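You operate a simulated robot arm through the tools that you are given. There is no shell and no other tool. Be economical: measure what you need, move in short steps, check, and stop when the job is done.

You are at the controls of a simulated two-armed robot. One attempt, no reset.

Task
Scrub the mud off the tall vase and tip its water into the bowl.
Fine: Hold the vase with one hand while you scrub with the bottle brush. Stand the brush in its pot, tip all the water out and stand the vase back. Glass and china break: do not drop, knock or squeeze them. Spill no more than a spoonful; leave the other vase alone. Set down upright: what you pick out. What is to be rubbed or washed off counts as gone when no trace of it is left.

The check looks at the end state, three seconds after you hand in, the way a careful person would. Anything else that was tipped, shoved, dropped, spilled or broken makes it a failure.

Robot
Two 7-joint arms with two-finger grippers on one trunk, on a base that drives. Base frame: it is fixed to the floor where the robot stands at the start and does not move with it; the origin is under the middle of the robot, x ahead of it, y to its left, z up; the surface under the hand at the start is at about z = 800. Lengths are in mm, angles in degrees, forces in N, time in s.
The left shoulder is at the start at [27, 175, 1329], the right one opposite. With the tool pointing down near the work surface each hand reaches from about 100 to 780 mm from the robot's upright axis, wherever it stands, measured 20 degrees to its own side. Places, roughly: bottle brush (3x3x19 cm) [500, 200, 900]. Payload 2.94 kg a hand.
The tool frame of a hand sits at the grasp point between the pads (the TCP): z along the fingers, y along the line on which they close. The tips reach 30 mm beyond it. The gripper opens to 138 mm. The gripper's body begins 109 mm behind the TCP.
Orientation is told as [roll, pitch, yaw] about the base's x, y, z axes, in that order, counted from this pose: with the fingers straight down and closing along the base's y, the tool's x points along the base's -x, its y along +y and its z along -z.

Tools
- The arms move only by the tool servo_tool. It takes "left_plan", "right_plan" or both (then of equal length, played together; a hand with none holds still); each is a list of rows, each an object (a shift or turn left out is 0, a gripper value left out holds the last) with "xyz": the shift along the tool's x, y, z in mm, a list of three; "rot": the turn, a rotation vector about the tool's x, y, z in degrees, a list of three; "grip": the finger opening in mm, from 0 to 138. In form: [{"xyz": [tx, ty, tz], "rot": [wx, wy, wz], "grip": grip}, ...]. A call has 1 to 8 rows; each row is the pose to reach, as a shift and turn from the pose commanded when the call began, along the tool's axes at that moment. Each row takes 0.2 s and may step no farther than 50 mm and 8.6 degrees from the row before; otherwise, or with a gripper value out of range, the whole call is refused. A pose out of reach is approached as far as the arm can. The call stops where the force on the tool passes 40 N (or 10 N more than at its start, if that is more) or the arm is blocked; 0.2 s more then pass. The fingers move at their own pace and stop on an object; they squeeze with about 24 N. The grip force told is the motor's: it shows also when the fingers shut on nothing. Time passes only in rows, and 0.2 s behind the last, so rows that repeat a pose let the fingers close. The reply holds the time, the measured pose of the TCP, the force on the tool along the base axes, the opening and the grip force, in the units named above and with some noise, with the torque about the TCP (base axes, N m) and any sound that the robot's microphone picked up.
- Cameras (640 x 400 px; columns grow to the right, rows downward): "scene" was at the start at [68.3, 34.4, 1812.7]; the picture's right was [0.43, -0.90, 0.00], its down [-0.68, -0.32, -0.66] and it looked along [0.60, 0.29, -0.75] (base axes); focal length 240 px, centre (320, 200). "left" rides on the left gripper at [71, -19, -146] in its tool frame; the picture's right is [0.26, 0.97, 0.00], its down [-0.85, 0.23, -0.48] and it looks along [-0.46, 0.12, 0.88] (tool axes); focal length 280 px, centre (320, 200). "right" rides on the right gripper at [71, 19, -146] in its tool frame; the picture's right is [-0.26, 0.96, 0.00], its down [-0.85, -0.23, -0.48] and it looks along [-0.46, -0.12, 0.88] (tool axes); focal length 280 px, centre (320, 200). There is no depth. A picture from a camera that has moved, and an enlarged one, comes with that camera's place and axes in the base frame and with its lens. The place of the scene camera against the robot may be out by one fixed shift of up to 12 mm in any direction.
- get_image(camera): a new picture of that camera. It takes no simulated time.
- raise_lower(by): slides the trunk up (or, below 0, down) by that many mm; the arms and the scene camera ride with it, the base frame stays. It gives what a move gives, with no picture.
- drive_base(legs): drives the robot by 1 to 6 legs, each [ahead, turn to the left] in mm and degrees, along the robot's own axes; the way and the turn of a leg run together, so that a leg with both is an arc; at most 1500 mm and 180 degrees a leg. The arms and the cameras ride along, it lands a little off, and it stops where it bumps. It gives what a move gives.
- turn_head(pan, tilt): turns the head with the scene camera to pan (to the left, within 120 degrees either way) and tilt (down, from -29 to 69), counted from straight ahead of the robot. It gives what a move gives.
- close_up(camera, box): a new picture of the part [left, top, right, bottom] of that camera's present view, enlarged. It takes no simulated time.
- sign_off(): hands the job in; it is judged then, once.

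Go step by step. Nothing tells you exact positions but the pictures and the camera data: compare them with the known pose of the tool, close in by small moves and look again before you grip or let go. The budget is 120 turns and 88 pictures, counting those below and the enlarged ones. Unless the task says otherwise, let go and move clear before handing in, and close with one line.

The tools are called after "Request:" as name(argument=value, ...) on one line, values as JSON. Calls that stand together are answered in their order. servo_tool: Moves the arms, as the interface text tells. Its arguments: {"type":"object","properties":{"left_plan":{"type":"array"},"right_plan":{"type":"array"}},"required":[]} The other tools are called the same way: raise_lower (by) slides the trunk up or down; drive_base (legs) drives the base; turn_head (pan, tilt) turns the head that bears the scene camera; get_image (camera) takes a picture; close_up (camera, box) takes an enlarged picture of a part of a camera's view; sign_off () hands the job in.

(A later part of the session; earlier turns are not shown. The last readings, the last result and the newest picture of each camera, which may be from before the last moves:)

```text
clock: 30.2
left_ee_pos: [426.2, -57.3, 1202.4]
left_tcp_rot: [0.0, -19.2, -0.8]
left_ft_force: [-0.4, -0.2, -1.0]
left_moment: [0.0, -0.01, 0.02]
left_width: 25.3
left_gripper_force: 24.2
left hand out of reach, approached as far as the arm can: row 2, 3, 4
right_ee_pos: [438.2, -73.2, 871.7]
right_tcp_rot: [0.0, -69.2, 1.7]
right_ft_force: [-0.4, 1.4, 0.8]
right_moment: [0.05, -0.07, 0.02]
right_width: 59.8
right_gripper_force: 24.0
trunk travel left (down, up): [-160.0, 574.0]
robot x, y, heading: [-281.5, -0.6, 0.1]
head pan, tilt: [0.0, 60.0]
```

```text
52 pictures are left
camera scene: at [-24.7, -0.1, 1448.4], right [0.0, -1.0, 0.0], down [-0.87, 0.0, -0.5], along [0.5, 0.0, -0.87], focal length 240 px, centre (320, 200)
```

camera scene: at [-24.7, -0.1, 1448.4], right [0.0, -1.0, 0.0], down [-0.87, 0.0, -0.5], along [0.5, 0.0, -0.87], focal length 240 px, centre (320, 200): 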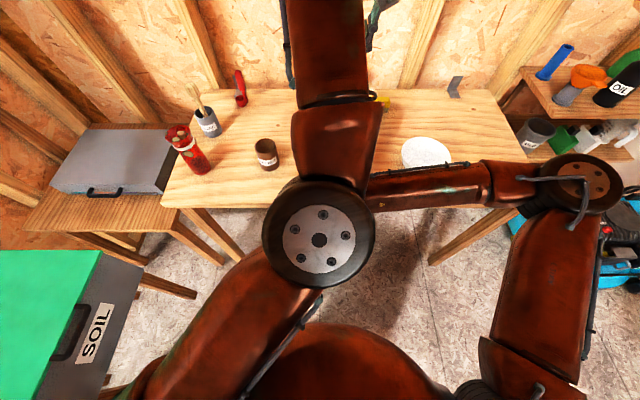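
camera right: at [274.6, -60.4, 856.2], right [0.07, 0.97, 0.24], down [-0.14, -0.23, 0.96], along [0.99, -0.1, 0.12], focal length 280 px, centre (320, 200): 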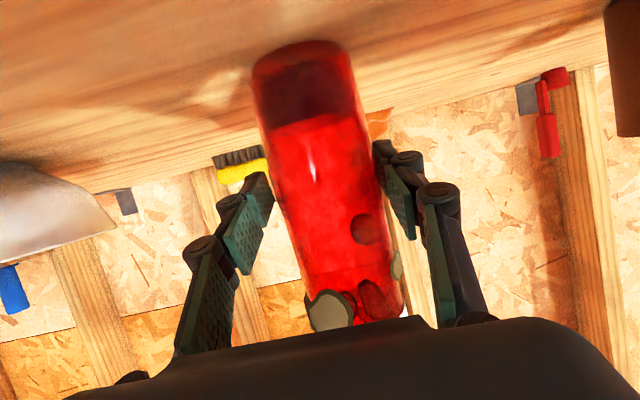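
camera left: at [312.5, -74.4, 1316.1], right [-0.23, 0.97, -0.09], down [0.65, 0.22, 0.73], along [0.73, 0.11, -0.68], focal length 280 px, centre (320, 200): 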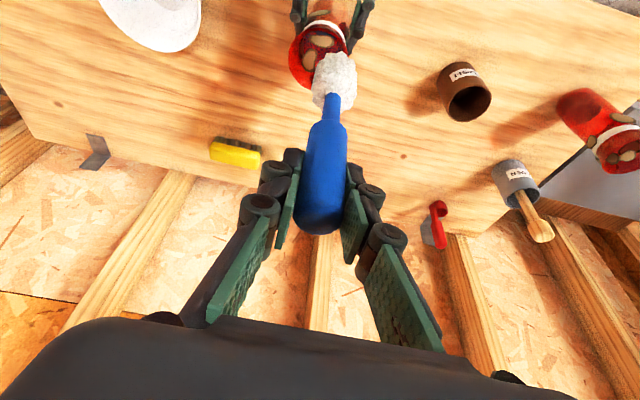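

The vase axis appears to be at [428, -75], and the brush tip at z≈1032 is about 17 mm left of it, with the left arm near its reach limit while this high. I'll yaw the hand a little and come slightly lower to get over the mouth.

Request:
servo_tool(left_plan=[{"xyz": [1, -5, 3], "rot": [1.6, 0, 4.7]}, {"xyz": [1, -11, 7], "rot": [3.3, 0, 9.4]}, {"xyz": [1, -17, 10], "rot": [4.9, 0, 14]}, {"xyz": [1, -17, 10], "rot": [4.9, 0, 14]}])

Request:
get_image(camera="left")

```text
clock: 31.2
left_ee_pos: [431.3, -75.1, 1192.8]
left_tcp_rot: [-0.1, -19.3, -15.7]
left_ft_force: [0.4, -0.4, -1.3]
left_moment: [0.0, 0.01, -0.03]
left_width: 25.1
left_gripper_force: 24.1
right_ee_pos: [436.2, -75.2, 873.3]
right_tcp_rot: [-0.2, -69.3, 1.7]
right_ft_force: [0.7, -0.8, 0.6]
right_moment: [-0.11, 0.04, -0.03]
right_width: 59.6
right_gripper_force: 23.3
trunk travel left (down, up): [-160.0, 574.0]
robot x, y, heading: [-281.8, 0.6, 0.3]
head pan, tilt: [0.0, 60.0]
```

```text
51 pictures are left
camera left: at [316.0, -62.1, 1306.8], right [0.02, 1.0, -0.09], down [0.68, 0.05, 0.73], along [0.73, -0.08, -0.68], focal length 280 px, centre (320, 200)
```

left: 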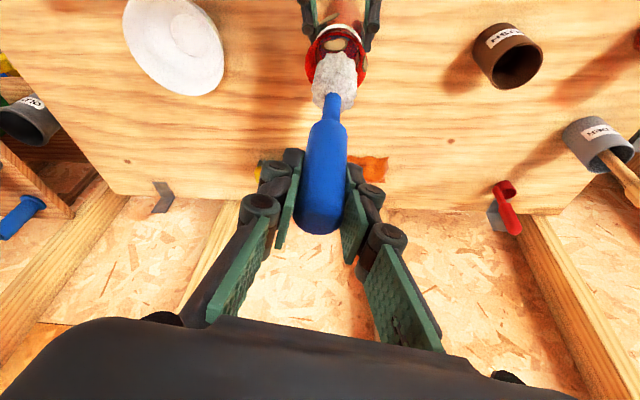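

Request:
close_up(camera="left", box=[272, 0, 400, 80])

```text
5.00 times, centred on (336, 40) of left
camera zoom: at [316.0, -62.1, 1306.8], right [0.02, 1.0, -0.09], down [0.68, 0.05, 0.73], along [0.73, -0.08, -0.68], focal length 1402 px, centre (240, 1000)
```

zoom: 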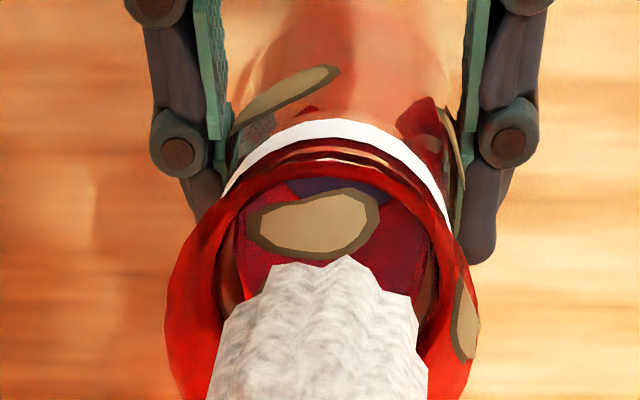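

The brush is centred over the mouth (bristle ~38 mm, opening ~51 mm). Mud sits both inside and outside around the neck. I'll insert slowly straight down.

Request:
servo_tool(left_plan=[{"xyz": [5, 0, 14]}, {"xyz": [10, 0, 28]}, {"xyz": [15, 0, 42]}, {"xyz": [20, 0, 57]}, {"xyz": [20, 0, 57]}])

Request:
get_image(camera="left")

```text
clock: 32.4
left_ee_pos: [430.3, -73.9, 1135.2]
left_tcp_rot: [0.1, -19.4, -15.7]
left_ft_force: [5.6, 0.7, 13.6]
left_moment: [0.41, -0.43, -0.12]
left_width: 24.9
left_gripper_force: 23.8
right_ee_pos: [435.8, -73.6, 872.7]
right_tcp_rot: [-0.4, -69.3, 1.7]
right_ft_force: [-7.0, -1.9, 0.1]
right_moment: [-0.01, -0.49, 0.16]
right_width: 59.9
right_gripper_force: 24.1
trunk travel left (down, up): [-160.0, 574.0]
robot x, y, heading: [-280.6, -1.2, 0.1]
head pan, tilt: [0.0, 60.0]
```

```text
49 pictures are left
camera left: at [314.8, -61.8, 1248.6], right [0.02, 1.0, -0.09], down [0.68, 0.05, 0.73], along [0.73, -0.07, -0.68], focal length 280 px, centre (320, 200)
```

left: 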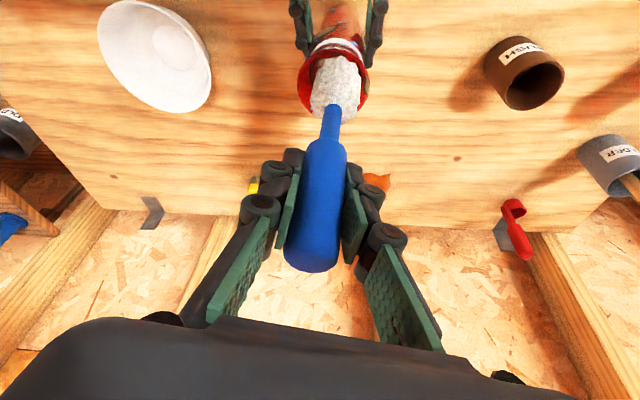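

Request:
close_up(camera="left", box=[256, 0, 416, 100])

```text
4.00 times, centred on (336, 50) of left
camera zoom: at [314.8, -61.8, 1248.6], right [0.02, 1.0, -0.09], down [0.68, 0.05, 0.73], along [0.73, -0.07, -0.68], focal length 1122 px, centre (256, 800)
```

zoom: 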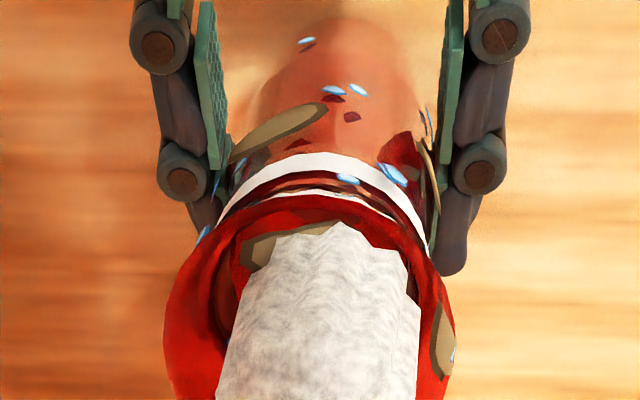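

The bristle tip caught near the lip and the brush slid up about 22 mm in the grip, so contact is on the near-left side. I'll back up a little, shift about 4 mm away from that side and ease down again.

Request:
servo_tool(left_plan=[{"xyz": [-4, 0, -11]}, {"xyz": [-8.4, -1.8, -9.5]}, {"xyz": [-8.4, -1.8, -9.5]}])

Request:
servo_tool(left_plan=[{"xyz": [2, 0, 5.7]}, {"xyz": [4, 0, 11.3]}, {"xyz": [4, 0, 11.3]}])

Request:
close_up(camera="left", box=[256, 0, 416, 100])

```text
clock: 33.2
left_ee_pos: [435.3, -77.3, 1144.5]
left_tcp_rot: [0.0, -19.2, -15.7]
left_ft_force: [-0.4, 0.2, -1.4]
left_moment: [-0.03, 0.0, 0.06]
left_width: 25.0
left_gripper_force: 24.2
right_ee_pos: [438.5, -74.7, 872.2]
right_tcp_rot: [0.0, -69.2, 1.7]
right_ft_force: [2.4, 0.5, 2.3]
right_moment: [-0.02, 0.0, 0.03]
right_width: 59.4
right_gripper_force: 24.6
trunk travel left (down, up): [-160.0, 574.0]
robot x, y, heading: [-278.6, 0.3, 0.1]
head pan, tilt: [0.0, 60.0]
```

```text
clock: 34.0
left_ee_pos: [435.8, -78.2, 1133.1]
left_tcp_rot: [-0.1, -19.2, -15.6]
left_ft_force: [-0.4, 0.5, -1.1]
left_moment: [0.01, -0.01, 0.0]
left_width: 25.4
left_gripper_force: 24.1
right_ee_pos: [436.6, -75.6, 871.9]
right_tcp_rot: [-0.1, -69.2, 1.7]
right_ft_force: [0.1, -0.2, 0.1]
right_moment: [-0.12, 0.0, 0.02]
right_width: 59.6
right_gripper_force: 23.6
trunk travel left (down, up): [-160.0, 574.0]
robot x, y, heading: [-280.5, 0.0, 0.2]
head pan, tilt: [0.0, 60.0]
```

```text
4.00 times, centred on (336, 50) of left
camera zoom: at [320.6, -65.1, 1247.4], right [0.02, 1.0, -0.09], down [0.68, 0.05, 0.73], along [0.73, -0.07, -0.68], focal length 1122 px, centre (256, 800)
```

zoom: 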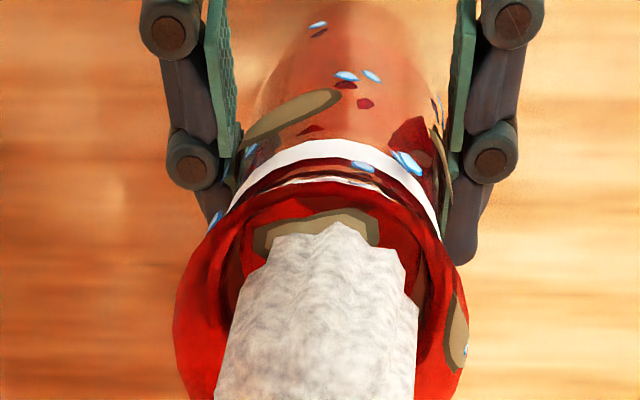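

There is no contact force now. I'll continue down in small steps.

Request:
servo_tool(left_plan=[{"xyz": [1.7, 0, 4.7]}, {"xyz": [3.3, 0, 9.4]}, {"xyz": [5, 0, 14.1]}, {"xyz": [5, 0, 14.1]}])

```text
clock: 35.0
left_ee_pos: [435.9, -76.7, 1117.1]
left_tcp_rot: [-0.1, -19.2, -15.6]
left_ft_force: [0.5, -0.2, -0.5]
left_moment: [0.0, -0.02, 0.01]
left_width: 24.7
left_gripper_force: 24.0
right_ee_pos: [437.3, -74.7, 871.8]
right_tcp_rot: [-0.1, -69.2, 1.7]
right_ft_force: [0.3, -0.5, -0.6]
right_moment: [0.01, 0.02, 0.03]
right_width: 59.6
right_gripper_force: 24.4
trunk travel left (down, up): [-160.0, 574.0]
robot x, y, heading: [-280.0, 0.5, 0.1]
head pan, tilt: [0.0, 60.0]
```

Request:
servo_tool(left_plan=[{"xyz": [2, 0, 5.7]}, {"xyz": [4, 0, 11.3]}, {"xyz": [6, 0, 17]}, {"xyz": [8, 0, 22.6]}, {"xyz": [10, 0, 28.3]}, {"xyz": [10, 0, 28.3]}])

Request:
get_image(camera="left")

```text
clock: 36.4
left_ee_pos: [436.0, -77.4, 1086.0]
left_tcp_rot: [0.0, -19.1, -15.6]
left_ft_force: [0.4, 0.4, -1.3]
left_moment: [0.0, -0.01, 0.0]
left_width: 24.9
left_gripper_force: 24.4
left hand out of reach, approached as far as the arm can: row 2, 3
right_ee_pos: [437.6, -73.8, 872.1]
right_tcp_rot: [-0.1, -69.2, 1.7]
right_ft_force: [0.8, -0.5, 1.4]
right_moment: [0.05, 0.01, -0.03]
right_width: 59.1
right_gripper_force: 23.7
trunk travel left (down, up): [-160.0, 574.0]
robot x, y, heading: [-277.5, -4.0, 0.2]
head pan, tilt: [0.0, 60.0]
```

```text
46 pictures are left
camera left: at [319.7, -64.9, 1200.1], right [0.02, 1.0, -0.09], down [0.68, 0.05, 0.73], along [0.73, -0.07, -0.68], focal length 280 px, centre (320, 200)
```

left: 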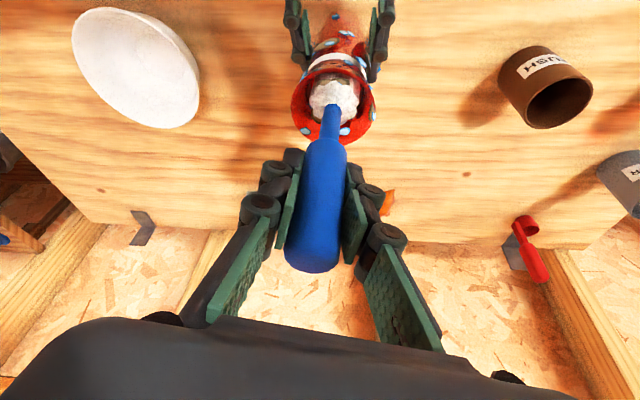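

Request:
close_up(camera="left", box=[272, 0, 400, 160])

```text
2.50 times, centred on (336, 80) of left
camera zoom: at [319.7, -64.9, 1200.1], right [0.02, 1.0, -0.09], down [0.68, 0.05, 0.73], along [0.73, -0.07, -0.68], focal length 701 px, centre (280, 500)
```

zoom: 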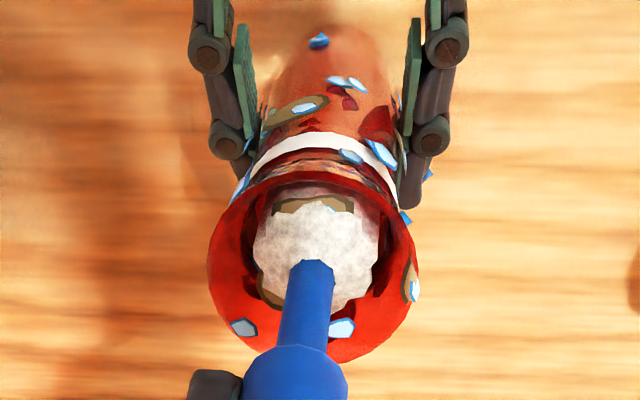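

The brush is inside, and blue suds-like specks appear where it rubs. The vase centre looks about 4–5 mm further in +x, so I'll centre, push deeper and sweep the wall in small circles.

Request:
servo_tool(left_plan=[{"xyz": [-3.6, 1.1, 1.3]}, {"xyz": [0.7, 1.1, 13.6]}, {"xyz": [5, 1.1, 25.8]}, {"xyz": [9, 1.1, 37.1]}, {"xyz": [10, 5, 36.7]}, {"xyz": [5.4, 2.2, 38.4]}, {"xyz": [8, -2.8, 37.5]}, {"xyz": [12.6, 0, 35.8]}])

Request:
get_image(camera="left")

Request:
get_image(camera="right")

```text
clock: 38.2
left_ee_pos: [435.0, -78.0, 1050.2]
left_tcp_rot: [0.0, -19.1, -15.6]
left_ft_force: [0.3, -0.1, 0.0]
left_moment: [0.05, -0.02, -0.04]
left_width: 24.8
left_gripper_force: 23.6
right_ee_pos: [438.1, -74.7, 871.3]
right_tcp_rot: [-0.2, -69.2, 1.7]
right_ft_force: [0.4, -0.1, -1.3]
right_moment: [0.03, 0.03, 0.02]
right_width: 59.2
right_gripper_force: 23.6
trunk travel left (down, up): [-160.0, 574.0]
robot x, y, heading: [-276.4, 0.2, 0.2]
head pan, tilt: [0.0, 60.0]
```

```text
44 pictures are left
camera left: at [320.1, -65.5, 1164.2], right [0.02, 1.0, -0.09], down [0.68, 0.05, 0.73], along [0.73, -0.07, -0.68], focal length 280 px, centre (320, 200)
```

left: 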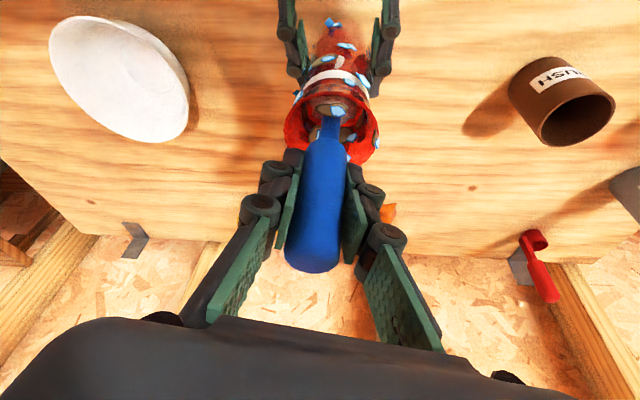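

```text
43 pictures are left
camera right: at [274.9, -60.9, 855.8], right [0.07, 0.97, 0.24], down [-0.14, -0.23, 0.96], along [0.99, -0.1, 0.12], focal length 280 px, centre (320, 200)
```

right: 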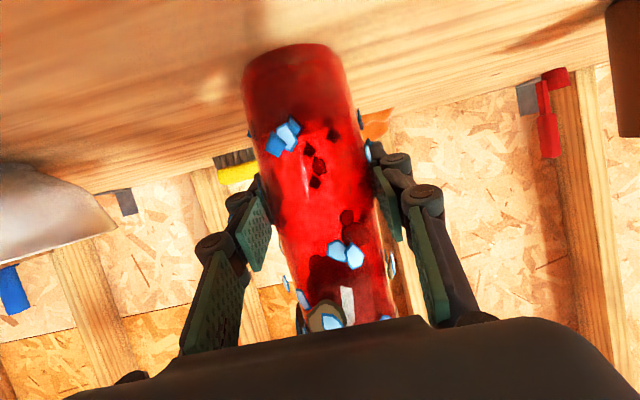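

No contact trouble. I'll do a helical sweep upward with about 5 mm radius, then come down again.

Request:
servo_tool(left_plan=[{"xyz": [-9.1, 2.7, 3.2]}, {"xyz": [-5.9, 6.2, -6.4]}, {"xyz": [-5.3, 0, -15.1]}, {"xyz": [-13.8, -3.5, -20.6]}, {"xyz": [-19.7, 2.7, -27]}, {"xyz": [-16.5, 6.2, -36.6]}, {"xyz": [-15.9, 0, -45.3]}, {"xyz": [-24.4, -3.5, -50.8]}])

Request:
get_image(camera="right")

Request:
close_up(camera="left", box=[272, 0, 400, 160])

```text
clock: 40.0
left_ee_pos: [438.7, -82.8, 1105.5]
left_tcp_rot: [0.0, -19.2, -15.6]
left_ft_force: [0.4, 0.7, -0.2]
left_moment: [0.0, -0.01, -0.02]
left_width: 24.7
left_gripper_force: 24.0
right_ee_pos: [437.2, -75.3, 871.7]
right_tcp_rot: [-0.1, -69.1, 1.7]
right_ft_force: [0.4, 0.2, 0.2]
right_moment: [-0.03, 0.01, 0.02]
right_width: 59.1
right_gripper_force: 24.7
trunk travel left (down, up): [-160.0, 574.0]
robot x, y, heading: [-278.5, -2.4, 0.3]
head pan, tilt: [0.0, 60.0]
```

```text
42 pictures are left
camera right: at [275.0, -60.8, 855.8], right [0.07, 0.97, 0.24], down [-0.14, -0.23, 0.96], along [0.99, -0.1, 0.12], focal length 280 px, centre (320, 200)
```

right: 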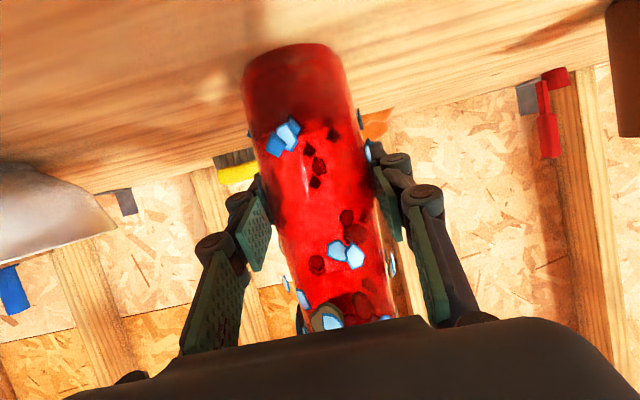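

```text
2.50 times, centred on (336, 80) of left
camera zoom: at [323.8, -69.2, 1220.1], right [0.02, 1.0, -0.09], down [0.68, 0.05, 0.73], along [0.73, -0.08, -0.68], focal length 701 px, centre (280, 500)
```

zoom: 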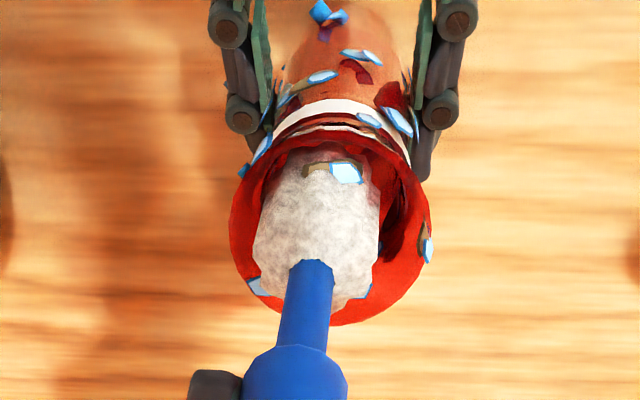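

The mud seems only partly touched. I'll sweep with a larger radius (about 8 mm) so the bristles press the wall, spiralling down.

Request:
servo_tool(left_plan=[{"xyz": [0.8, -2, 5]}, {"xyz": [-1.8, 1.7, 12.3]}, {"xyz": [-0.4, 7.8, 18.1]}, {"xyz": [4.8, 12.7, 21.6]}, {"xyz": [12.5, 13.4, 25.3]}, {"xyz": [19.1, 9.6, 29.3]}, {"xyz": [21.4, 3.5, 33.9]}, {"xyz": [19.8, -1.4, 40.7]}])

Request:
get_image(camera="right")

```text
clock: 41.8
left_ee_pos: [434.7, -81.3, 1059.3]
left_tcp_rot: [0.1, -19.2, -15.6]
left_ft_force: [4.0, 3.0, 0.2]
left_moment: [0.36, -0.54, -0.06]
left_width: 24.8
left_gripper_force: 24.1
right_ee_pos: [436.4, -74.7, 871.5]
right_tcp_rot: [-0.1, -69.2, 1.6]
right_ft_force: [-3.5, -3.0, -0.1]
right_moment: [0.1, -0.12, 0.06]
right_width: 59.3
right_gripper_force: 23.5
trunk travel left (down, up): [-160.0, 574.0]
robot x, y, heading: [-283.1, -0.2, 0.1]
head pan, tilt: [0.0, 60.0]
```

```text
40 pictures are left
camera right: at [274.9, -61.1, 855.8], right [0.07, 0.97, 0.24], down [-0.14, -0.23, 0.96], along [0.99, -0.1, 0.12], focal length 280 px, centre (320, 200)
```

right: 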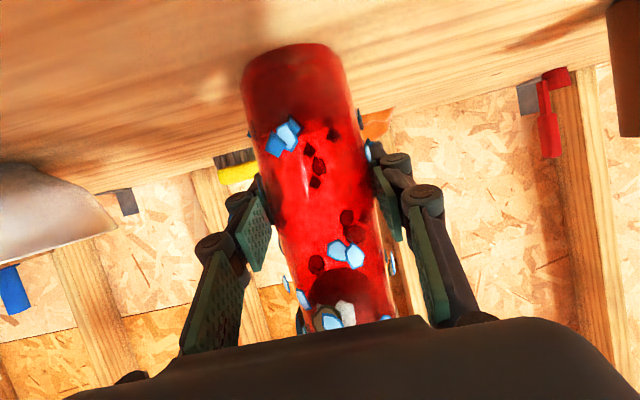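

The wall contact is now gentle (about 5 N). The lowest mud is below the bristle tip's reach with the present grip, so I'll withdraw, inspect and then regrip higher in the pot.

Request:
servo_tool(left_plan=[{"xyz": [-4.5, 4, 1]}, {"xyz": [-12, 4, -18]}, {"xyz": [-20, 4, -42]}, {"xyz": [-30, 4, -70]}, {"xyz": [-40, 4, -98]}, {"xyz": [-45, 4, -114]}, {"xyz": [-45, 4, -114]}])

Request:
close_up(camera="left", box=[272, 0, 400, 80])

```text
clock: 43.4
left_ee_pos: [440.2, -81.9, 1185.0]
left_tcp_rot: [0.0, -19.2, -15.6]
left_ft_force: [-0.2, -0.5, -1.2]
left_moment: [0.03, -0.03, 0.0]
left_width: 24.9
left_gripper_force: 23.7
right_ee_pos: [436.1, -74.7, 872.0]
right_tcp_rot: [-0.1, -69.1, 1.8]
right_ft_force: [0.4, -0.1, 0.3]
right_moment: [0.0, 0.0, 0.04]
right_width: 59.0
right_gripper_force: 23.8
trunk travel left (down, up): [-160.0, 574.0]
robot x, y, heading: [-278.5, 1.3, 0.1]
head pan, tilt: [0.0, 60.0]
```

```text
5.00 times, centred on (336, 40) of left
camera zoom: at [325.4, -68.2, 1298.6], right [0.02, 1.0, -0.09], down [0.68, 0.05, 0.73], along [0.73, -0.07, -0.68], focal length 1402 px, centre (240, 1000)
```

zoom: 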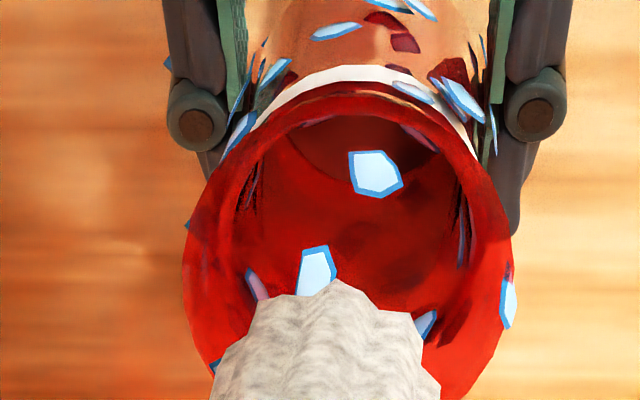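

The inside mud seen before is gone, and only bluish flakes or suds remain. I'll check the body from the right camera.

Request:
close_up(camera="right", box=[230, 30, 430, 330])

Request:
get_image(camera="left")

```text
1.33 times, centred on (330, 180) of right
camera zoom: at [274.9, -60.9, 855.8], right [0.07, 0.97, 0.24], down [-0.14, -0.23, 0.96], along [0.99, -0.1, 0.12], focal length 374 px, centre (307, 227)
```

zoom: 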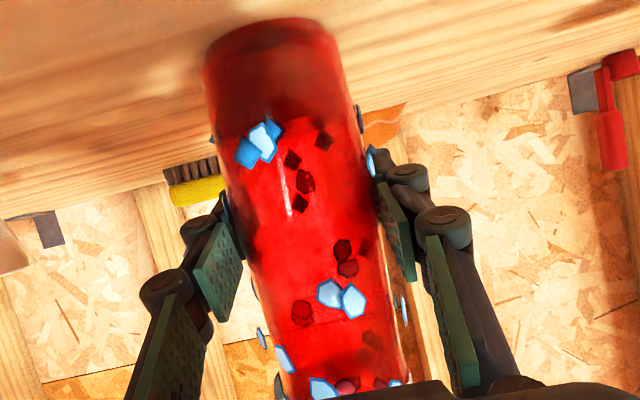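

```text
37 pictures are left
camera left: at [325.4, -68.2, 1298.6], right [0.02, 1.0, -0.09], down [0.68, 0.05, 0.73], along [0.73, -0.07, -0.68], focal length 280 px, centre (320, 200)
```

left: 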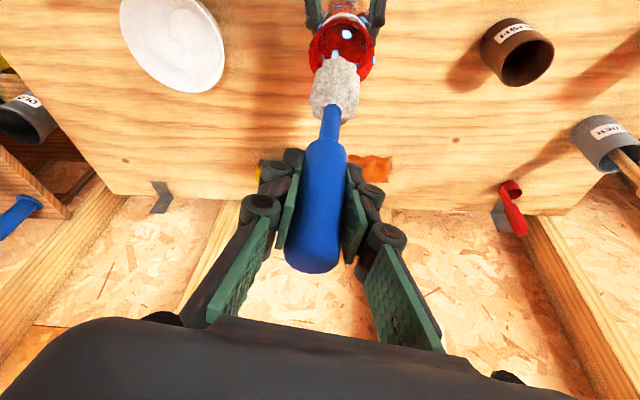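

The interior and visible exterior now show no tan mud, only suds flakes. I'll carry the brush back above its pot, which also frees the scene camera to inspect the vase.

Request:
servo_tool(left_plan=[{"xyz": [3, 42, -6], "rot": [-0.8, 0, -2.3]}, {"xyz": [6, 84, -10], "rot": [-1.6, 0, -4.7]}, {"xyz": [9, 126, -14], "rot": [-2.4, 0, -7]}, {"xyz": [12, 168, -17], "rot": [-3.3, 0, -9.4]}, {"xyz": [15, 210, -20], "rot": [-4.1, 0, -11.7]}, {"xyz": [19, 252, -22], "rot": [-4.9, 0, -14]}, {"xyz": [19, 252, -22], "rot": [-4.9, 0, -14]}])

Request:
close_up(camera="scene", box=[310, 100, 390, 200])

Request:
get_image(camera="left")

```text
clock: 45.0
left_ee_pos: [486.7, 167.2, 1195.6]
left_tcp_rot: [0.2, -19.3, -0.8]
left_ft_force: [0.1, 0.1, 0.0]
left_moment: [0.01, 0.0, 0.0]
left_width: 24.8
left_gripper_force: 23.9
right_ee_pos: [438.8, -74.6, 871.6]
right_tcp_rot: [-0.1, -69.2, 1.6]
right_ft_force: [-0.1, 0.2, 0.9]
right_moment: [-0.04, -0.01, 0.02]
right_width: 59.2
right_gripper_force: 23.8
trunk travel left (down, up): [-160.0, 574.0]
robot x, y, heading: [-282.7, -3.8, -0.1]
head pan, tilt: [0.0, 60.0]
```

```text
4.00 times, centred on (350, 150) of scene
camera zoom: at [-21.5, -0.4, 1448.2], right [0.0, -1.0, 0.0], down [-0.87, 0.0, -0.5], along [0.5, 0.0, -0.87], focal length 960 px, centre (200, 400)
```

zoom: 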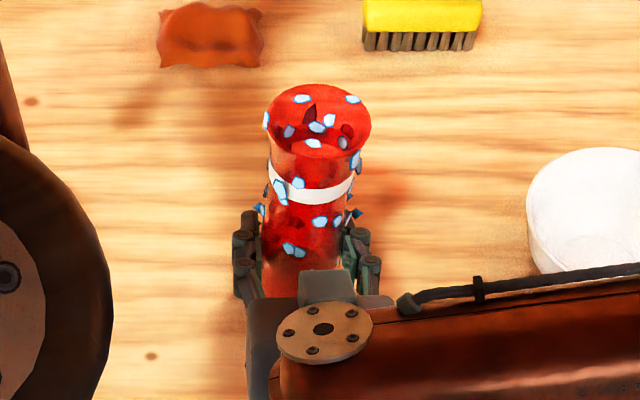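

```text
35 pictures are left
camera left: at [372.1, 150.3, 1309.3], right [-0.23, 0.97, -0.09], down [0.65, 0.22, 0.73], along [0.72, 0.11, -0.68], focal length 280 px, centre (320, 200)
```

left: 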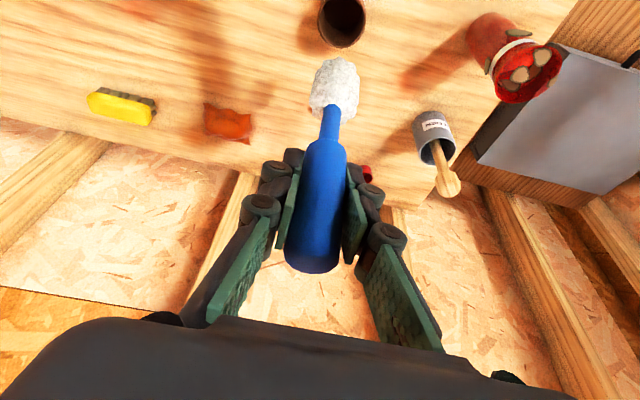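

The vase is clean of mud. Now I'll lower the brush toward its pot.

Request:
servo_tool(left_plan=[{"xyz": [15, 0.8, 36]}, {"xyz": [28, 0.8, 75]}, {"xyz": [41, 0.8, 113]}, {"xyz": [53, 0.8, 146]}, {"xyz": [53, 0.8, 146]}])

Request:
get_image(camera="left")

```text
clock: 46.2
left_ee_pos: [482.0, 170.1, 1041.9]
left_tcp_rot: [0.0, -19.2, -0.7]
left_ft_force: [-0.6, -1.2, -0.3]
left_moment: [-0.02, 0.03, 0.0]
left_width: 25.1
left_gripper_force: 23.9
right_ee_pos: [437.7, -74.1, 872.0]
right_tcp_rot: [-0.1, -69.2, 1.7]
right_ft_force: [1.0, -0.1, -0.2]
right_moment: [-0.04, 0.01, 0.05]
right_width: 59.2
right_gripper_force: 23.5
trunk travel left (down, up): [-160.0, 574.0]
robot x, y, heading: [-280.6, -0.8, 0.1]
head pan, tilt: [0.0, 60.0]
```

```text
34 pictures are left
camera left: at [368.2, 151.6, 1156.3], right [-0.23, 0.97, -0.09], down [0.65, 0.22, 0.73], along [0.72, 0.11, -0.68], focal length 280 px, centre (320, 200)
```

left: 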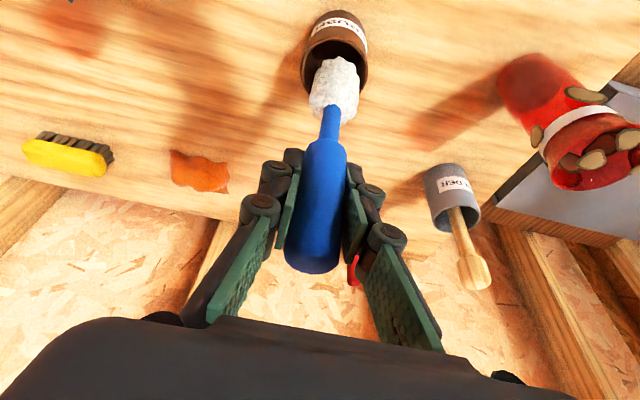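

It is well aligned over the pot, so I'll lower it until it rests.

Request:
servo_tool(left_plan=[{"xyz": [2, -2, 13]}, {"xyz": [7, -2, 28]}, {"xyz": [12, -2, 43]}, {"xyz": [17, -2, 57]}, {"xyz": [20, -2, 66]}, {"xyz": [22, -2, 71]}, {"xyz": [22, -2, 71]}])

Request:
get_image(camera="left")

```text
clock: 47.8
left_ee_pos: [485.6, 169.2, 968.0]
left_tcp_rot: [0.0, -19.2, -0.8]
left_ft_force: [-0.5, 0.3, -1.0]
left_moment: [0.0, -0.01, 0.0]
left_width: 24.9
left_gripper_force: 23.2
right_ee_pos: [437.6, -74.4, 871.0]
right_tcp_rot: [-0.3, -69.2, 1.7]
right_ft_force: [0.5, 0.7, 0.3]
right_moment: [-0.06, 0.02, 0.02]
right_width: 58.7
right_gripper_force: 23.4
trunk travel left (down, up): [-160.0, 574.0]
robot x, y, heading: [-281.6, -1.0, -0.1]
head pan, tilt: [0.0, 60.0]
```

```text
33 pictures are left
camera left: at [370.8, 151.3, 1081.5], right [-0.23, 0.97, -0.09], down [0.65, 0.22, 0.73], along [0.72, 0.11, -0.68], focal length 280 px, centre (320, 200)
```

left: 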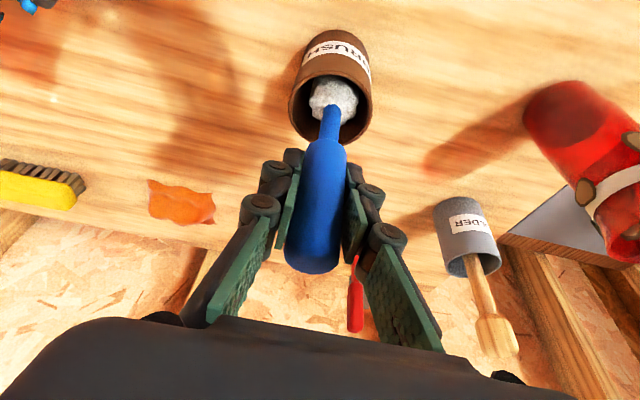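

Nearly there with no contact yet, so I'll lower in small steps until the pot floor is felt.

Request:
servo_tool(left_plan=[{"xyz": [1, 0, 3]}, {"xyz": [2, 0, 6]}, {"xyz": [2.6, 0, 7.5]}, {"xyz": [2.6, 0, 7.5]}])

```text
clock: 48.8
left_ee_pos: [485.0, 168.4, 960.9]
left_tcp_rot: [0.1, -19.3, -0.8]
left_ft_force: [1.2, 0.8, 3.1]
left_moment: [0.09, -0.16, 0.03]
left_width: 24.9
left_gripper_force: 24.1
right_ee_pos: [437.1, -74.4, 872.4]
right_tcp_rot: [-0.3, -69.1, 1.7]
right_ft_force: [0.5, 0.2, 0.0]
right_moment: [0.0, 0.01, -0.02]
right_width: 58.8
right_gripper_force: 24.1
trunk travel left (down, up): [-160.0, 574.0]
robot x, y, heading: [-281.2, -0.5, 0.0]
head pan, tilt: [0.0, 60.0]
```

It touches the pot floor at the expected height. I'll open, then rise straight up.

Request:
servo_tool(left_plan=[{"grip": 30}, {"grip": 40}, {"grip": 60}, {"grip": 70}, {"grip": 70}, {"grip": 70}])

Request:
get_image(camera="left")

```text
clock: 50.2
left_ee_pos: [486.0, 168.2, 959.9]
left_tcp_rot: [0.0, -19.3, -0.9]
left_ft_force: [-0.4, 0.7, 0.6]
left_moment: [0.01, 0.01, 0.02]
left_width: 70.0
left_gripper_force: 0.0
right_ee_pos: [439.0, -73.7, 872.6]
right_tcp_rot: [-0.2, -69.1, 1.7]
right_ft_force: [0.1, 0.0, -1.1]
right_moment: [0.03, 0.02, 0.0]
right_width: 59.0
right_gripper_force: 23.8
trunk travel left (down, up): [-160.0, 574.0]
robot x, y, heading: [-277.4, 0.1, 0.1]
head pan, tilt: [0.0, 60.0]
```

```text
32 pictures are left
camera left: at [371.0, 151.2, 1073.6], right [-0.23, 0.97, -0.09], down [0.65, 0.22, 0.73], along [0.72, 0.11, -0.68], focal length 280 px, centre (320, 200)
```

left: 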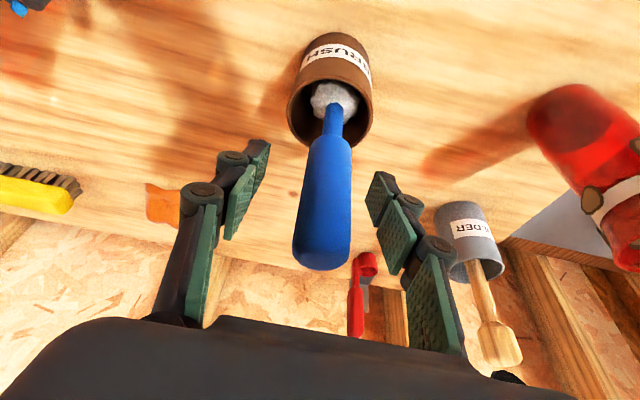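

The brush stands in its pot. I'll raise the left hand straight up and then away.

Request:
servo_tool(left_plan=[{"xyz": [-13, 0, -38]}, {"xyz": [-26, 0, -76]}, {"xyz": [-39, 0, -114]}, {"xyz": [-52, 0, -152]}, {"xyz": [-66, 0, -190]}, {"xyz": [-36, 30, -200]}, {"xyz": [0, 60, -212]}, {"xyz": [35, 90, -224]}])

Request:
servo_tool(left_plan=[{"xyz": [30, 30, -10]}, {"xyz": [60, 60, -20]}, {"xyz": [90, 90, -30]}, {"xyz": [120, 120, -40]}, {"xyz": [150, 150, -50]}, {"xyz": [150, 150, -50]}])

Request:
get_image(camera="scene")

```text
clock: 52.0
left_ee_pos: [377.9, 263.9, 1164.9]
left_tcp_rot: [0.0, -19.2, -0.7]
left_ft_force: [-0.7, 0.7, -0.3]
left_moment: [-0.04, -0.01, -0.03]
left_width: 69.9
left_gripper_force: 0.0
right_ee_pos: [436.8, -73.4, 873.2]
right_tcp_rot: [-0.2, -69.3, 1.8]
right_ft_force: [-0.2, -0.1, -3.2]
right_moment: [0.0, 0.03, -0.03]
right_width: 59.2
right_gripper_force: 23.7
trunk travel left (down, up): [-160.0, 574.0]
robot x, y, heading: [-279.5, -2.0, 0.2]
head pan, tilt: [0.0, 60.0]
```

```text
clock: 53.4
left_ee_pos: [224.8, 414.1, 1156.5]
left_tcp_rot: [0.0, -19.2, -0.7]
left_ft_force: [-0.2, 0.3, 0.4]
left_moment: [0.01, -0.03, -0.02]
left_width: 69.9
left_gripper_force: 0.1
right_ee_pos: [437.6, -75.2, 871.5]
right_tcp_rot: [0.0, -69.2, 1.6]
right_ft_force: [0.5, 0.0, -3.8]
right_moment: [-0.01, 0.03, 0.02]
right_width: 58.8
right_gripper_force: 24.2
trunk travel left (down, up): [-160.0, 574.0]
robot x, y, heading: [-279.7, -2.4, 0.1]
head pan, tilt: [0.0, 60.0]
```

```text
31 pictures are left
camera scene: at [-24.2, -0.2, 1448.3], right [0.0, -1.0, 0.0], down [-0.87, 0.0, -0.5], along [0.5, 0.0, -0.87], focal length 240 px, centre (320, 200)
```

scene: 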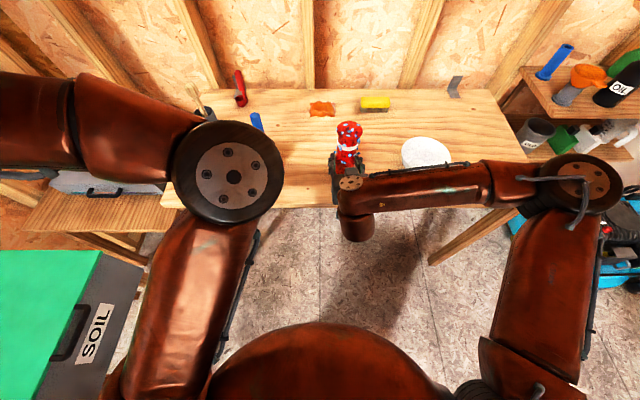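

The left side is clear. Next I'll lift the vase gently straight up.

Request:
servo_tool(right_plan=[{"xyz": [-4.7, 0, -1.8]}, {"xyz": [-14, 0, -5.3]}, {"xyz": [-28, 0, -10.6]}, {"xyz": [-47, 0, -18]}, {"xyz": [-66, 0, -25]}, {"xyz": [-80, 0, -30.3]}, {"xyz": [-84, 0, -32]}, {"xyz": [-84, 0, -32]}])

Request:
get_image(camera="scene")

```text
clock: 55.2
left_ee_pos: [223.9, 413.3, 1156.9]
left_tcp_rot: [0.0, -19.3, -0.8]
left_ft_force: [0.7, -0.9, -1.4]
left_moment: [0.03, 0.0, 0.05]
left_width: 69.9
left_gripper_force: 0.2
right_ee_pos: [438.6, -75.3, 962.3]
right_tcp_rot: [-0.2, -69.2, 1.9]
right_ft_force: [-0.2, -0.4, -4.6]
right_moment: [-0.01, 0.04, -0.01]
right_width: 58.9
right_gripper_force: 24.1
trunk travel left (down, up): [-160.0, 574.0]
robot x, y, heading: [-280.3, 0.1, -0.0]
head pan, tilt: [0.0, 60.0]
```

```text
30 pictures are left
camera scene: at [-24.3, 0.5, 1448.3], right [0.0, -1.0, 0.0], down [-0.87, 0.0, -0.5], along [0.5, 0.0, -0.87], focal length 240 px, centre (320, 200)
```

scene: 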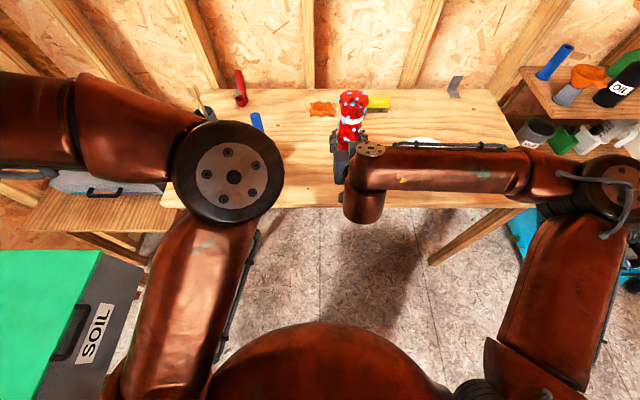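

The vase is held firmly. I'll carry it sideways toward the bowl (centre about [468, -333], rim about z≈857).

Request:
servo_tool(right_plan=[{"xyz": [0.5, -7, 2]}, {"xyz": [1.5, -22, 6]}, {"xyz": [2.7, -40, 11]}, {"xyz": [4, -60, 17]}, {"xyz": [5.3, -80, 22]}, {"xyz": [6.4, -96, 27]}, {"xyz": [7, -105.6, 29.4]}, {"xyz": [7, -105.6, 29.4]}])

Request:
get_image(camera="scene")

```text
clock: 57.0
left_ee_pos: [224.9, 413.6, 1156.6]
left_tcp_rot: [0.1, -19.2, -0.8]
left_ft_force: [-0.3, 0.6, -0.3]
left_moment: [0.02, -0.02, 0.02]
left_width: 69.9
left_gripper_force: 0.0
right_ee_pos: [464.5, -180.6, 945.1]
right_tcp_rot: [-0.2, -69.2, 1.7]
right_ft_force: [-0.5, -0.4, -3.4]
right_moment: [-0.02, 0.03, -0.02]
right_width: 58.8
right_gripper_force: 24.4
trunk travel left (down, up): [-160.0, 574.0]
robot x, y, heading: [-279.5, -4.3, 0.3]
head pan, tilt: [0.0, 60.0]
```

```text
29 pictures are left
camera scene: at [-24.3, 0.4, 1448.3], right [0.0, -1.0, 0.0], down [-0.87, 0.0, -0.5], along [0.5, 0.0, -0.87], focal length 240 px, centre (320, 200)
```

scene: 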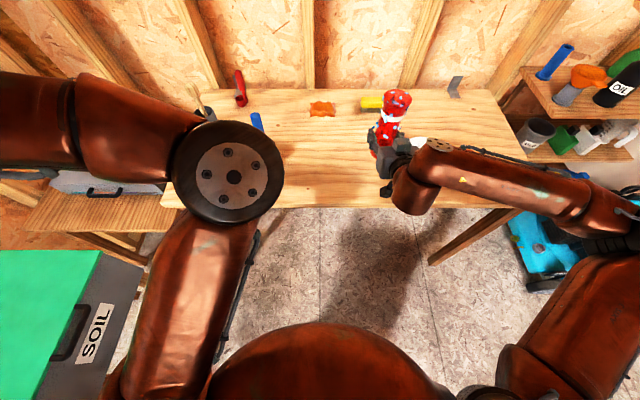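

Now I'll tilt toward the bowl, first to 60°. No water should come out below about 80°.

Request:
servo_tool(right_plan=[{"rot": [-2.7, -0.2, 7.0]}, {"rot": [-5.3, -0.4, 14.0]}, {"rot": [-8, -0.6, 21]}, {"rot": [-10.7, -0.8, 28.1]}, {"rot": [-13.3, -1, 35.1]}, {"rot": [-16, -1.2, 42.1]}, {"rot": [-18.6, -1.4, 49.1]}, {"rot": [-21.3, -1.6, 56.1]}])

Request:
get_image(camera="scene")

Request:
get_image(camera="right")

```text
clock: 58.8
left_ee_pos: [225.3, 413.1, 1155.6]
left_tcp_rot: [0.1, -19.2, -0.9]
left_ft_force: [0.1, 0.6, 0.1]
left_moment: [0.01, 0.03, 0.0]
left_width: 69.9
left_gripper_force: 0.1
right_ee_pos: [465.3, -179.2, 944.4]
right_tcp_rot: [79.8, -28.2, -66.2]
right_ft_force: [0.4, -0.5, -3.6]
right_moment: [0.04, -0.02, 0.02]
right_width: 58.9
right_gripper_force: 23.9
trunk travel left (down, up): [-160.0, 574.0]
robot x, y, heading: [-282.2, -0.0, 0.1]
head pan, tilt: [0.0, 60.0]
```

```text
28 pictures are left
camera scene: at [-23.9, -0.4, 1448.2], right [0.0, -1.0, 0.0], down [-0.87, 0.0, -0.5], along [0.5, 0.0, -0.87], focal length 240 px, centre (320, 200)
```

scene: 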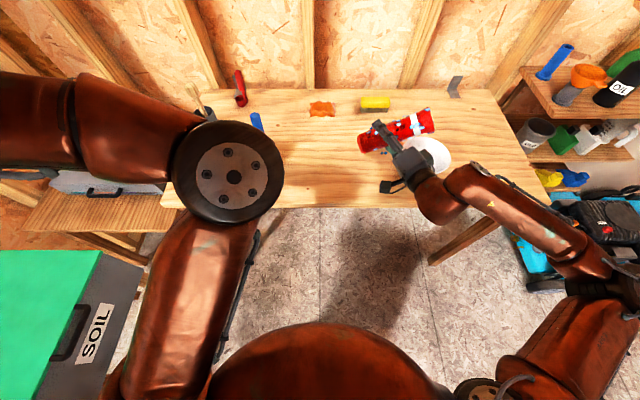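

```text
27 pictures are left
camera right: at [303.1, -160.9, 949.3], right [0.07, 0.27, 0.96], down [-0.14, -0.95, 0.28], along [0.99, -0.15, -0.03], focal length 280 px, centre (320, 200)
```

right: 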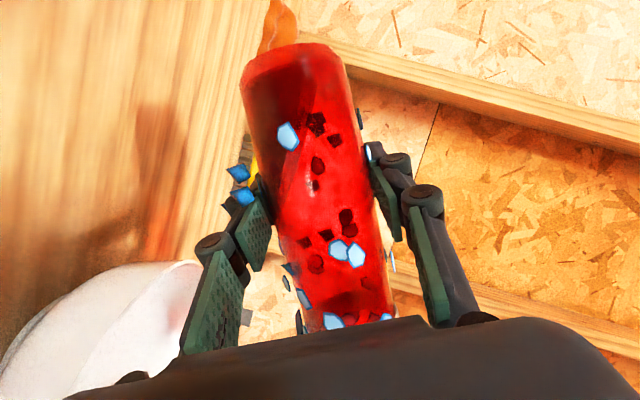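

The tilt goes as planned and the lip is over the bowl. I'll continue slowly to about 92°.

Request:
servo_tool(right_plan=[{"xyz": [-0.8, -0.5, -0.3], "rot": [-1.42, -0.1, 3.74]}, {"xyz": [-2.4, -1.5, -0.9], "rot": [-2.84, -0.2, 7.48]}, {"xyz": [-4, -2.5, -1.5], "rot": [-4.26, -0.3, 11.22]}, {"xyz": [-4.9, -3, -1.8], "rot": [-5.68, -0.4, 14.96]}, {"xyz": [-4.9, -3, -1.8], "rot": [-7.1, -0.5, 18.7]}, {"xyz": [-4.9, -3, -1.8], "rot": [-8.52, -0.6, 22.44]}, {"xyz": [-5.7, -3.5, -2.1], "rot": [-9.94, -0.7, 26.18]}, {"xyz": [-11, 2.4, -4.2], "rot": [-11.36, -0.8, 29.92]}])

Request:
close_up(camera="scene", box=[340, 80, 500, 180])

```text
clock: 60.6
left_ee_pos: [224.8, 413.6, 1155.6]
left_tcp_rot: [0.0, -19.2, -0.9]
left_ft_force: [0.0, 0.1, -0.2]
left_moment: [0.0, 0.01, 0.0]
left_width: 69.9
left_gripper_force: 0.0
right_ee_pos: [464.5, -186.5, 954.7]
right_tcp_rot: [92.1, 1.3, -69.1]
right_ft_force: [-0.5, 0.1, -3.2]
right_moment: [0.05, 0.02, -0.02]
right_width: 57.8
right_gripper_force: 0.8
trunk travel left (down, up): [-160.0, 574.0]
robot x, y, heading: [-278.9, -0.5, 0.1]
head pan, tilt: [0.0, 60.0]
```

```text
4.00 times, centred on (420, 130) of scene
camera zoom: at [-24.4, 0.1, 1448.4], right [0.0, -1.0, 0.0], down [-0.87, 0.0, -0.5], along [0.5, 0.0, -0.87], focal length 960 px, centre (-80, 480)
```

zoom: 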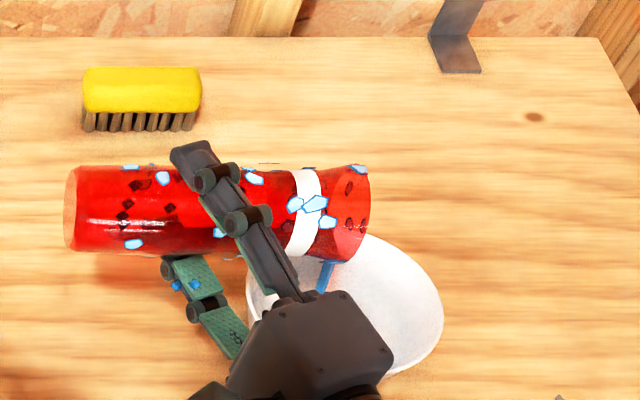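

The grip force has dropped to 0.8 N, so I'll immediately tighten the gripper target while holding still.

Request:
servo_tool(right_plan=[{"grip": 48}, {"grip": 48}])

Request:
close_up(camera="scene", box=[340, 80, 500, 180])

```text
clock: 61.2
left_ee_pos: [224.1, 413.3, 1156.1]
left_tcp_rot: [0.0, -19.2, -0.8]
left_ft_force: [-0.1, 0.0, -0.7]
left_moment: [0.02, 0.0, -0.03]
left_width: 70.1
left_gripper_force: 0.1
right_ee_pos: [465.3, -187.8, 953.2]
right_tcp_rot: [92.2, 1.3, -69.1]
right_ft_force: [-0.4, -0.9, -0.4]
right_moment: [0.03, 0.04, 0.0]
right_width: 56.7
right_gripper_force: 24.0
trunk travel left (down, up): [-160.0, 574.0]
robot x, y, heading: [-276.5, 3.5, -0.0]
head pan, tilt: [0.0, 60.0]
```

```text
4.00 times, centred on (420, 130) of scene
camera zoom: at [-24.4, 0.1, 1448.3], right [0.0, -1.0, 0.0], down [-0.87, 0.0, -0.5], along [0.5, 0.0, -0.87], focal length 960 px, centre (-80, 480)
```

zoom: 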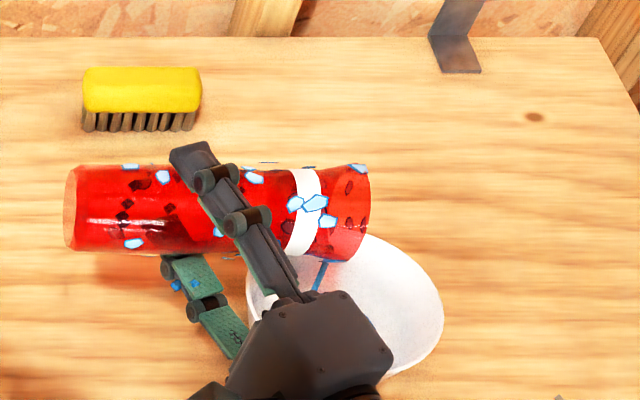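

The grip is restored at 24 N and the water is streaming into the bowl. I'll keep tilting slowly to about 124° while raising and shifting so the lip stays over the bowl.

Request:
servo_tool(right_plan=[{"xyz": [0.1, 4, 0], "rot": [-1.42, -0.1, 3.74]}, {"xyz": [-3.3, 13.1, -1.3], "rot": [-2.84, -0.2, 7.48]}, {"xyz": [-6.7, 22.2, -2.6], "rot": [-4.26, -0.3, 11.22]}, {"xyz": [-10.2, 31.4, -3.9], "rot": [-5.68, -0.4, 14.96]}])

Request:
close_up(camera="scene", box=[340, 80, 500, 180])

```text
clock: 62.2
left_ee_pos: [224.0, 412.7, 1154.3]
left_tcp_rot: [0.0, -19.2, -0.8]
left_ft_force: [-0.4, 0.2, -0.2]
left_moment: [-0.01, -0.01, -0.02]
left_width: 70.0
left_gripper_force: 0.1
right_ee_pos: [465.8, -200.8, 984.7]
right_tcp_rot: [98.1, 16.3, -68.2]
right_ft_force: [-0.3, -0.4, -3.4]
right_moment: [0.02, -0.01, -0.02]
right_width: 56.6
right_gripper_force: 24.4
trunk travel left (down, up): [-160.0, 574.0]
robot x, y, heading: [-279.1, -0.0, 0.1]
head pan, tilt: [0.0, 60.0]
```

```text
4.00 times, centred on (420, 130) of scene
camera zoom: at [-24.3, 0.1, 1448.3], right [0.0, -1.0, 0.0], down [-0.87, 0.0, -0.5], along [0.5, 0.0, -0.87], focal length 960 px, centre (-80, 480)
```

zoom: 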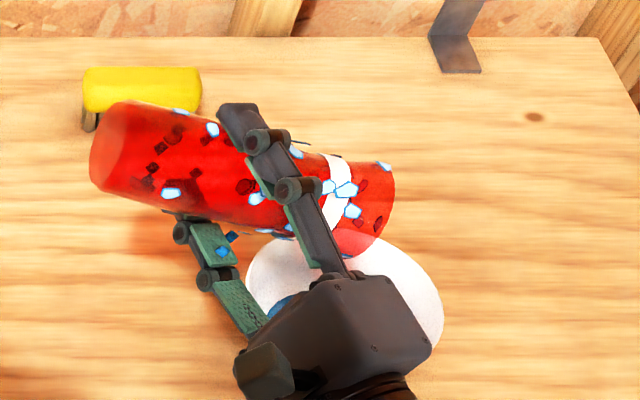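

The water is landing in the bowl. I'll go on to 140° to empty it fully.

Request:
servo_tool(right_plan=[{"xyz": [-2.4, 8.2, -0.9], "rot": [-1.42, -0.1, 3.74]}, {"xyz": [-5.4, 17.7, -2], "rot": [-2.84, -0.2, 7.48]}, {"xyz": [-8.5, 27.1, -3.2], "rot": [-4.26, -0.3, 11.22]}, {"xyz": [-12.7, 35.9, -4.8], "rot": [-5.68, -0.4, 14.96]}, {"xyz": [-17.2, 43.8, -6.5], "rot": [-7.1, -0.5, 18.7]}, {"xyz": [-22.5, 52, -8.6], "rot": [-8.52, -0.6, 22.44]}, {"xyz": [-27.6, 58, -10.5], "rot": [-9.94, -0.7, 26.18]}, {"xyz": [-33.6, 64.2, -12.8], "rot": [-11.36, -0.8, 29.92]}])

Request:
get_image(camera="scene")

Request:
get_image(camera="right")

```text
clock: 64.0
left_ee_pos: [223.5, 414.3, 1155.4]
left_tcp_rot: [0.0, -19.2, -0.8]
left_ft_force: [-0.1, -0.5, 0.5]
left_moment: [0.0, 0.0, 0.02]
left_width: 70.1
left_gripper_force: 0.1
right_ee_pos: [464.4, -254.1, 1035.1]
right_tcp_rot: [114.1, 45.3, -59.6]
right_ft_force: [0.1, -0.6, -4.0]
right_moment: [0.01, 0.0, 0.01]
right_width: 56.6
right_gripper_force: 24.1
trunk travel left (down, up): [-160.0, 574.0]
robot x, y, heading: [-280.9, -1.9, -0.0]
head pan, tilt: [0.0, 60.0]
```

```text
23 pictures are left
camera scene: at [-24.3, 0.2, 1448.3], right [0.0, -1.0, 0.0], down [-0.87, 0.0, -0.5], along [0.5, 0.0, -0.87], focal length 240 px, centre (320, 200)
```

scene: 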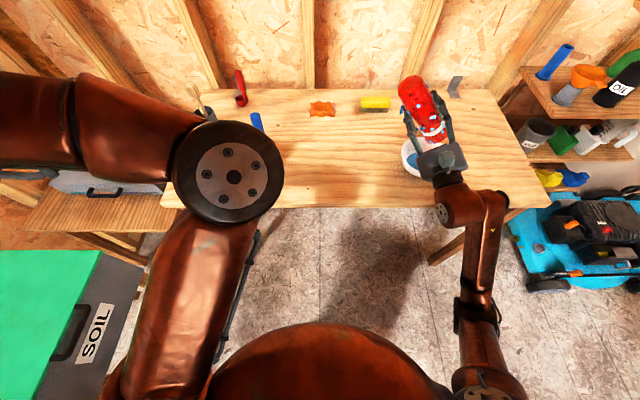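

```text
22 pictures are left
camera right: at [302.3, -258.2, 1053.4], right [0.07, -0.9, 0.43], down [-0.14, -0.44, -0.89], along [0.99, 0.0, -0.15], focal length 280 px, centre (320, 200)
```

right: 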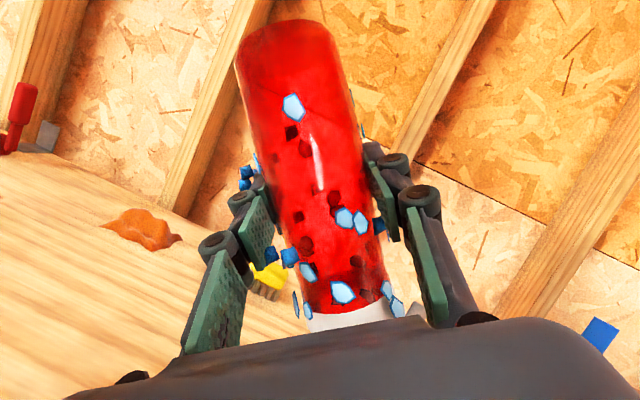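

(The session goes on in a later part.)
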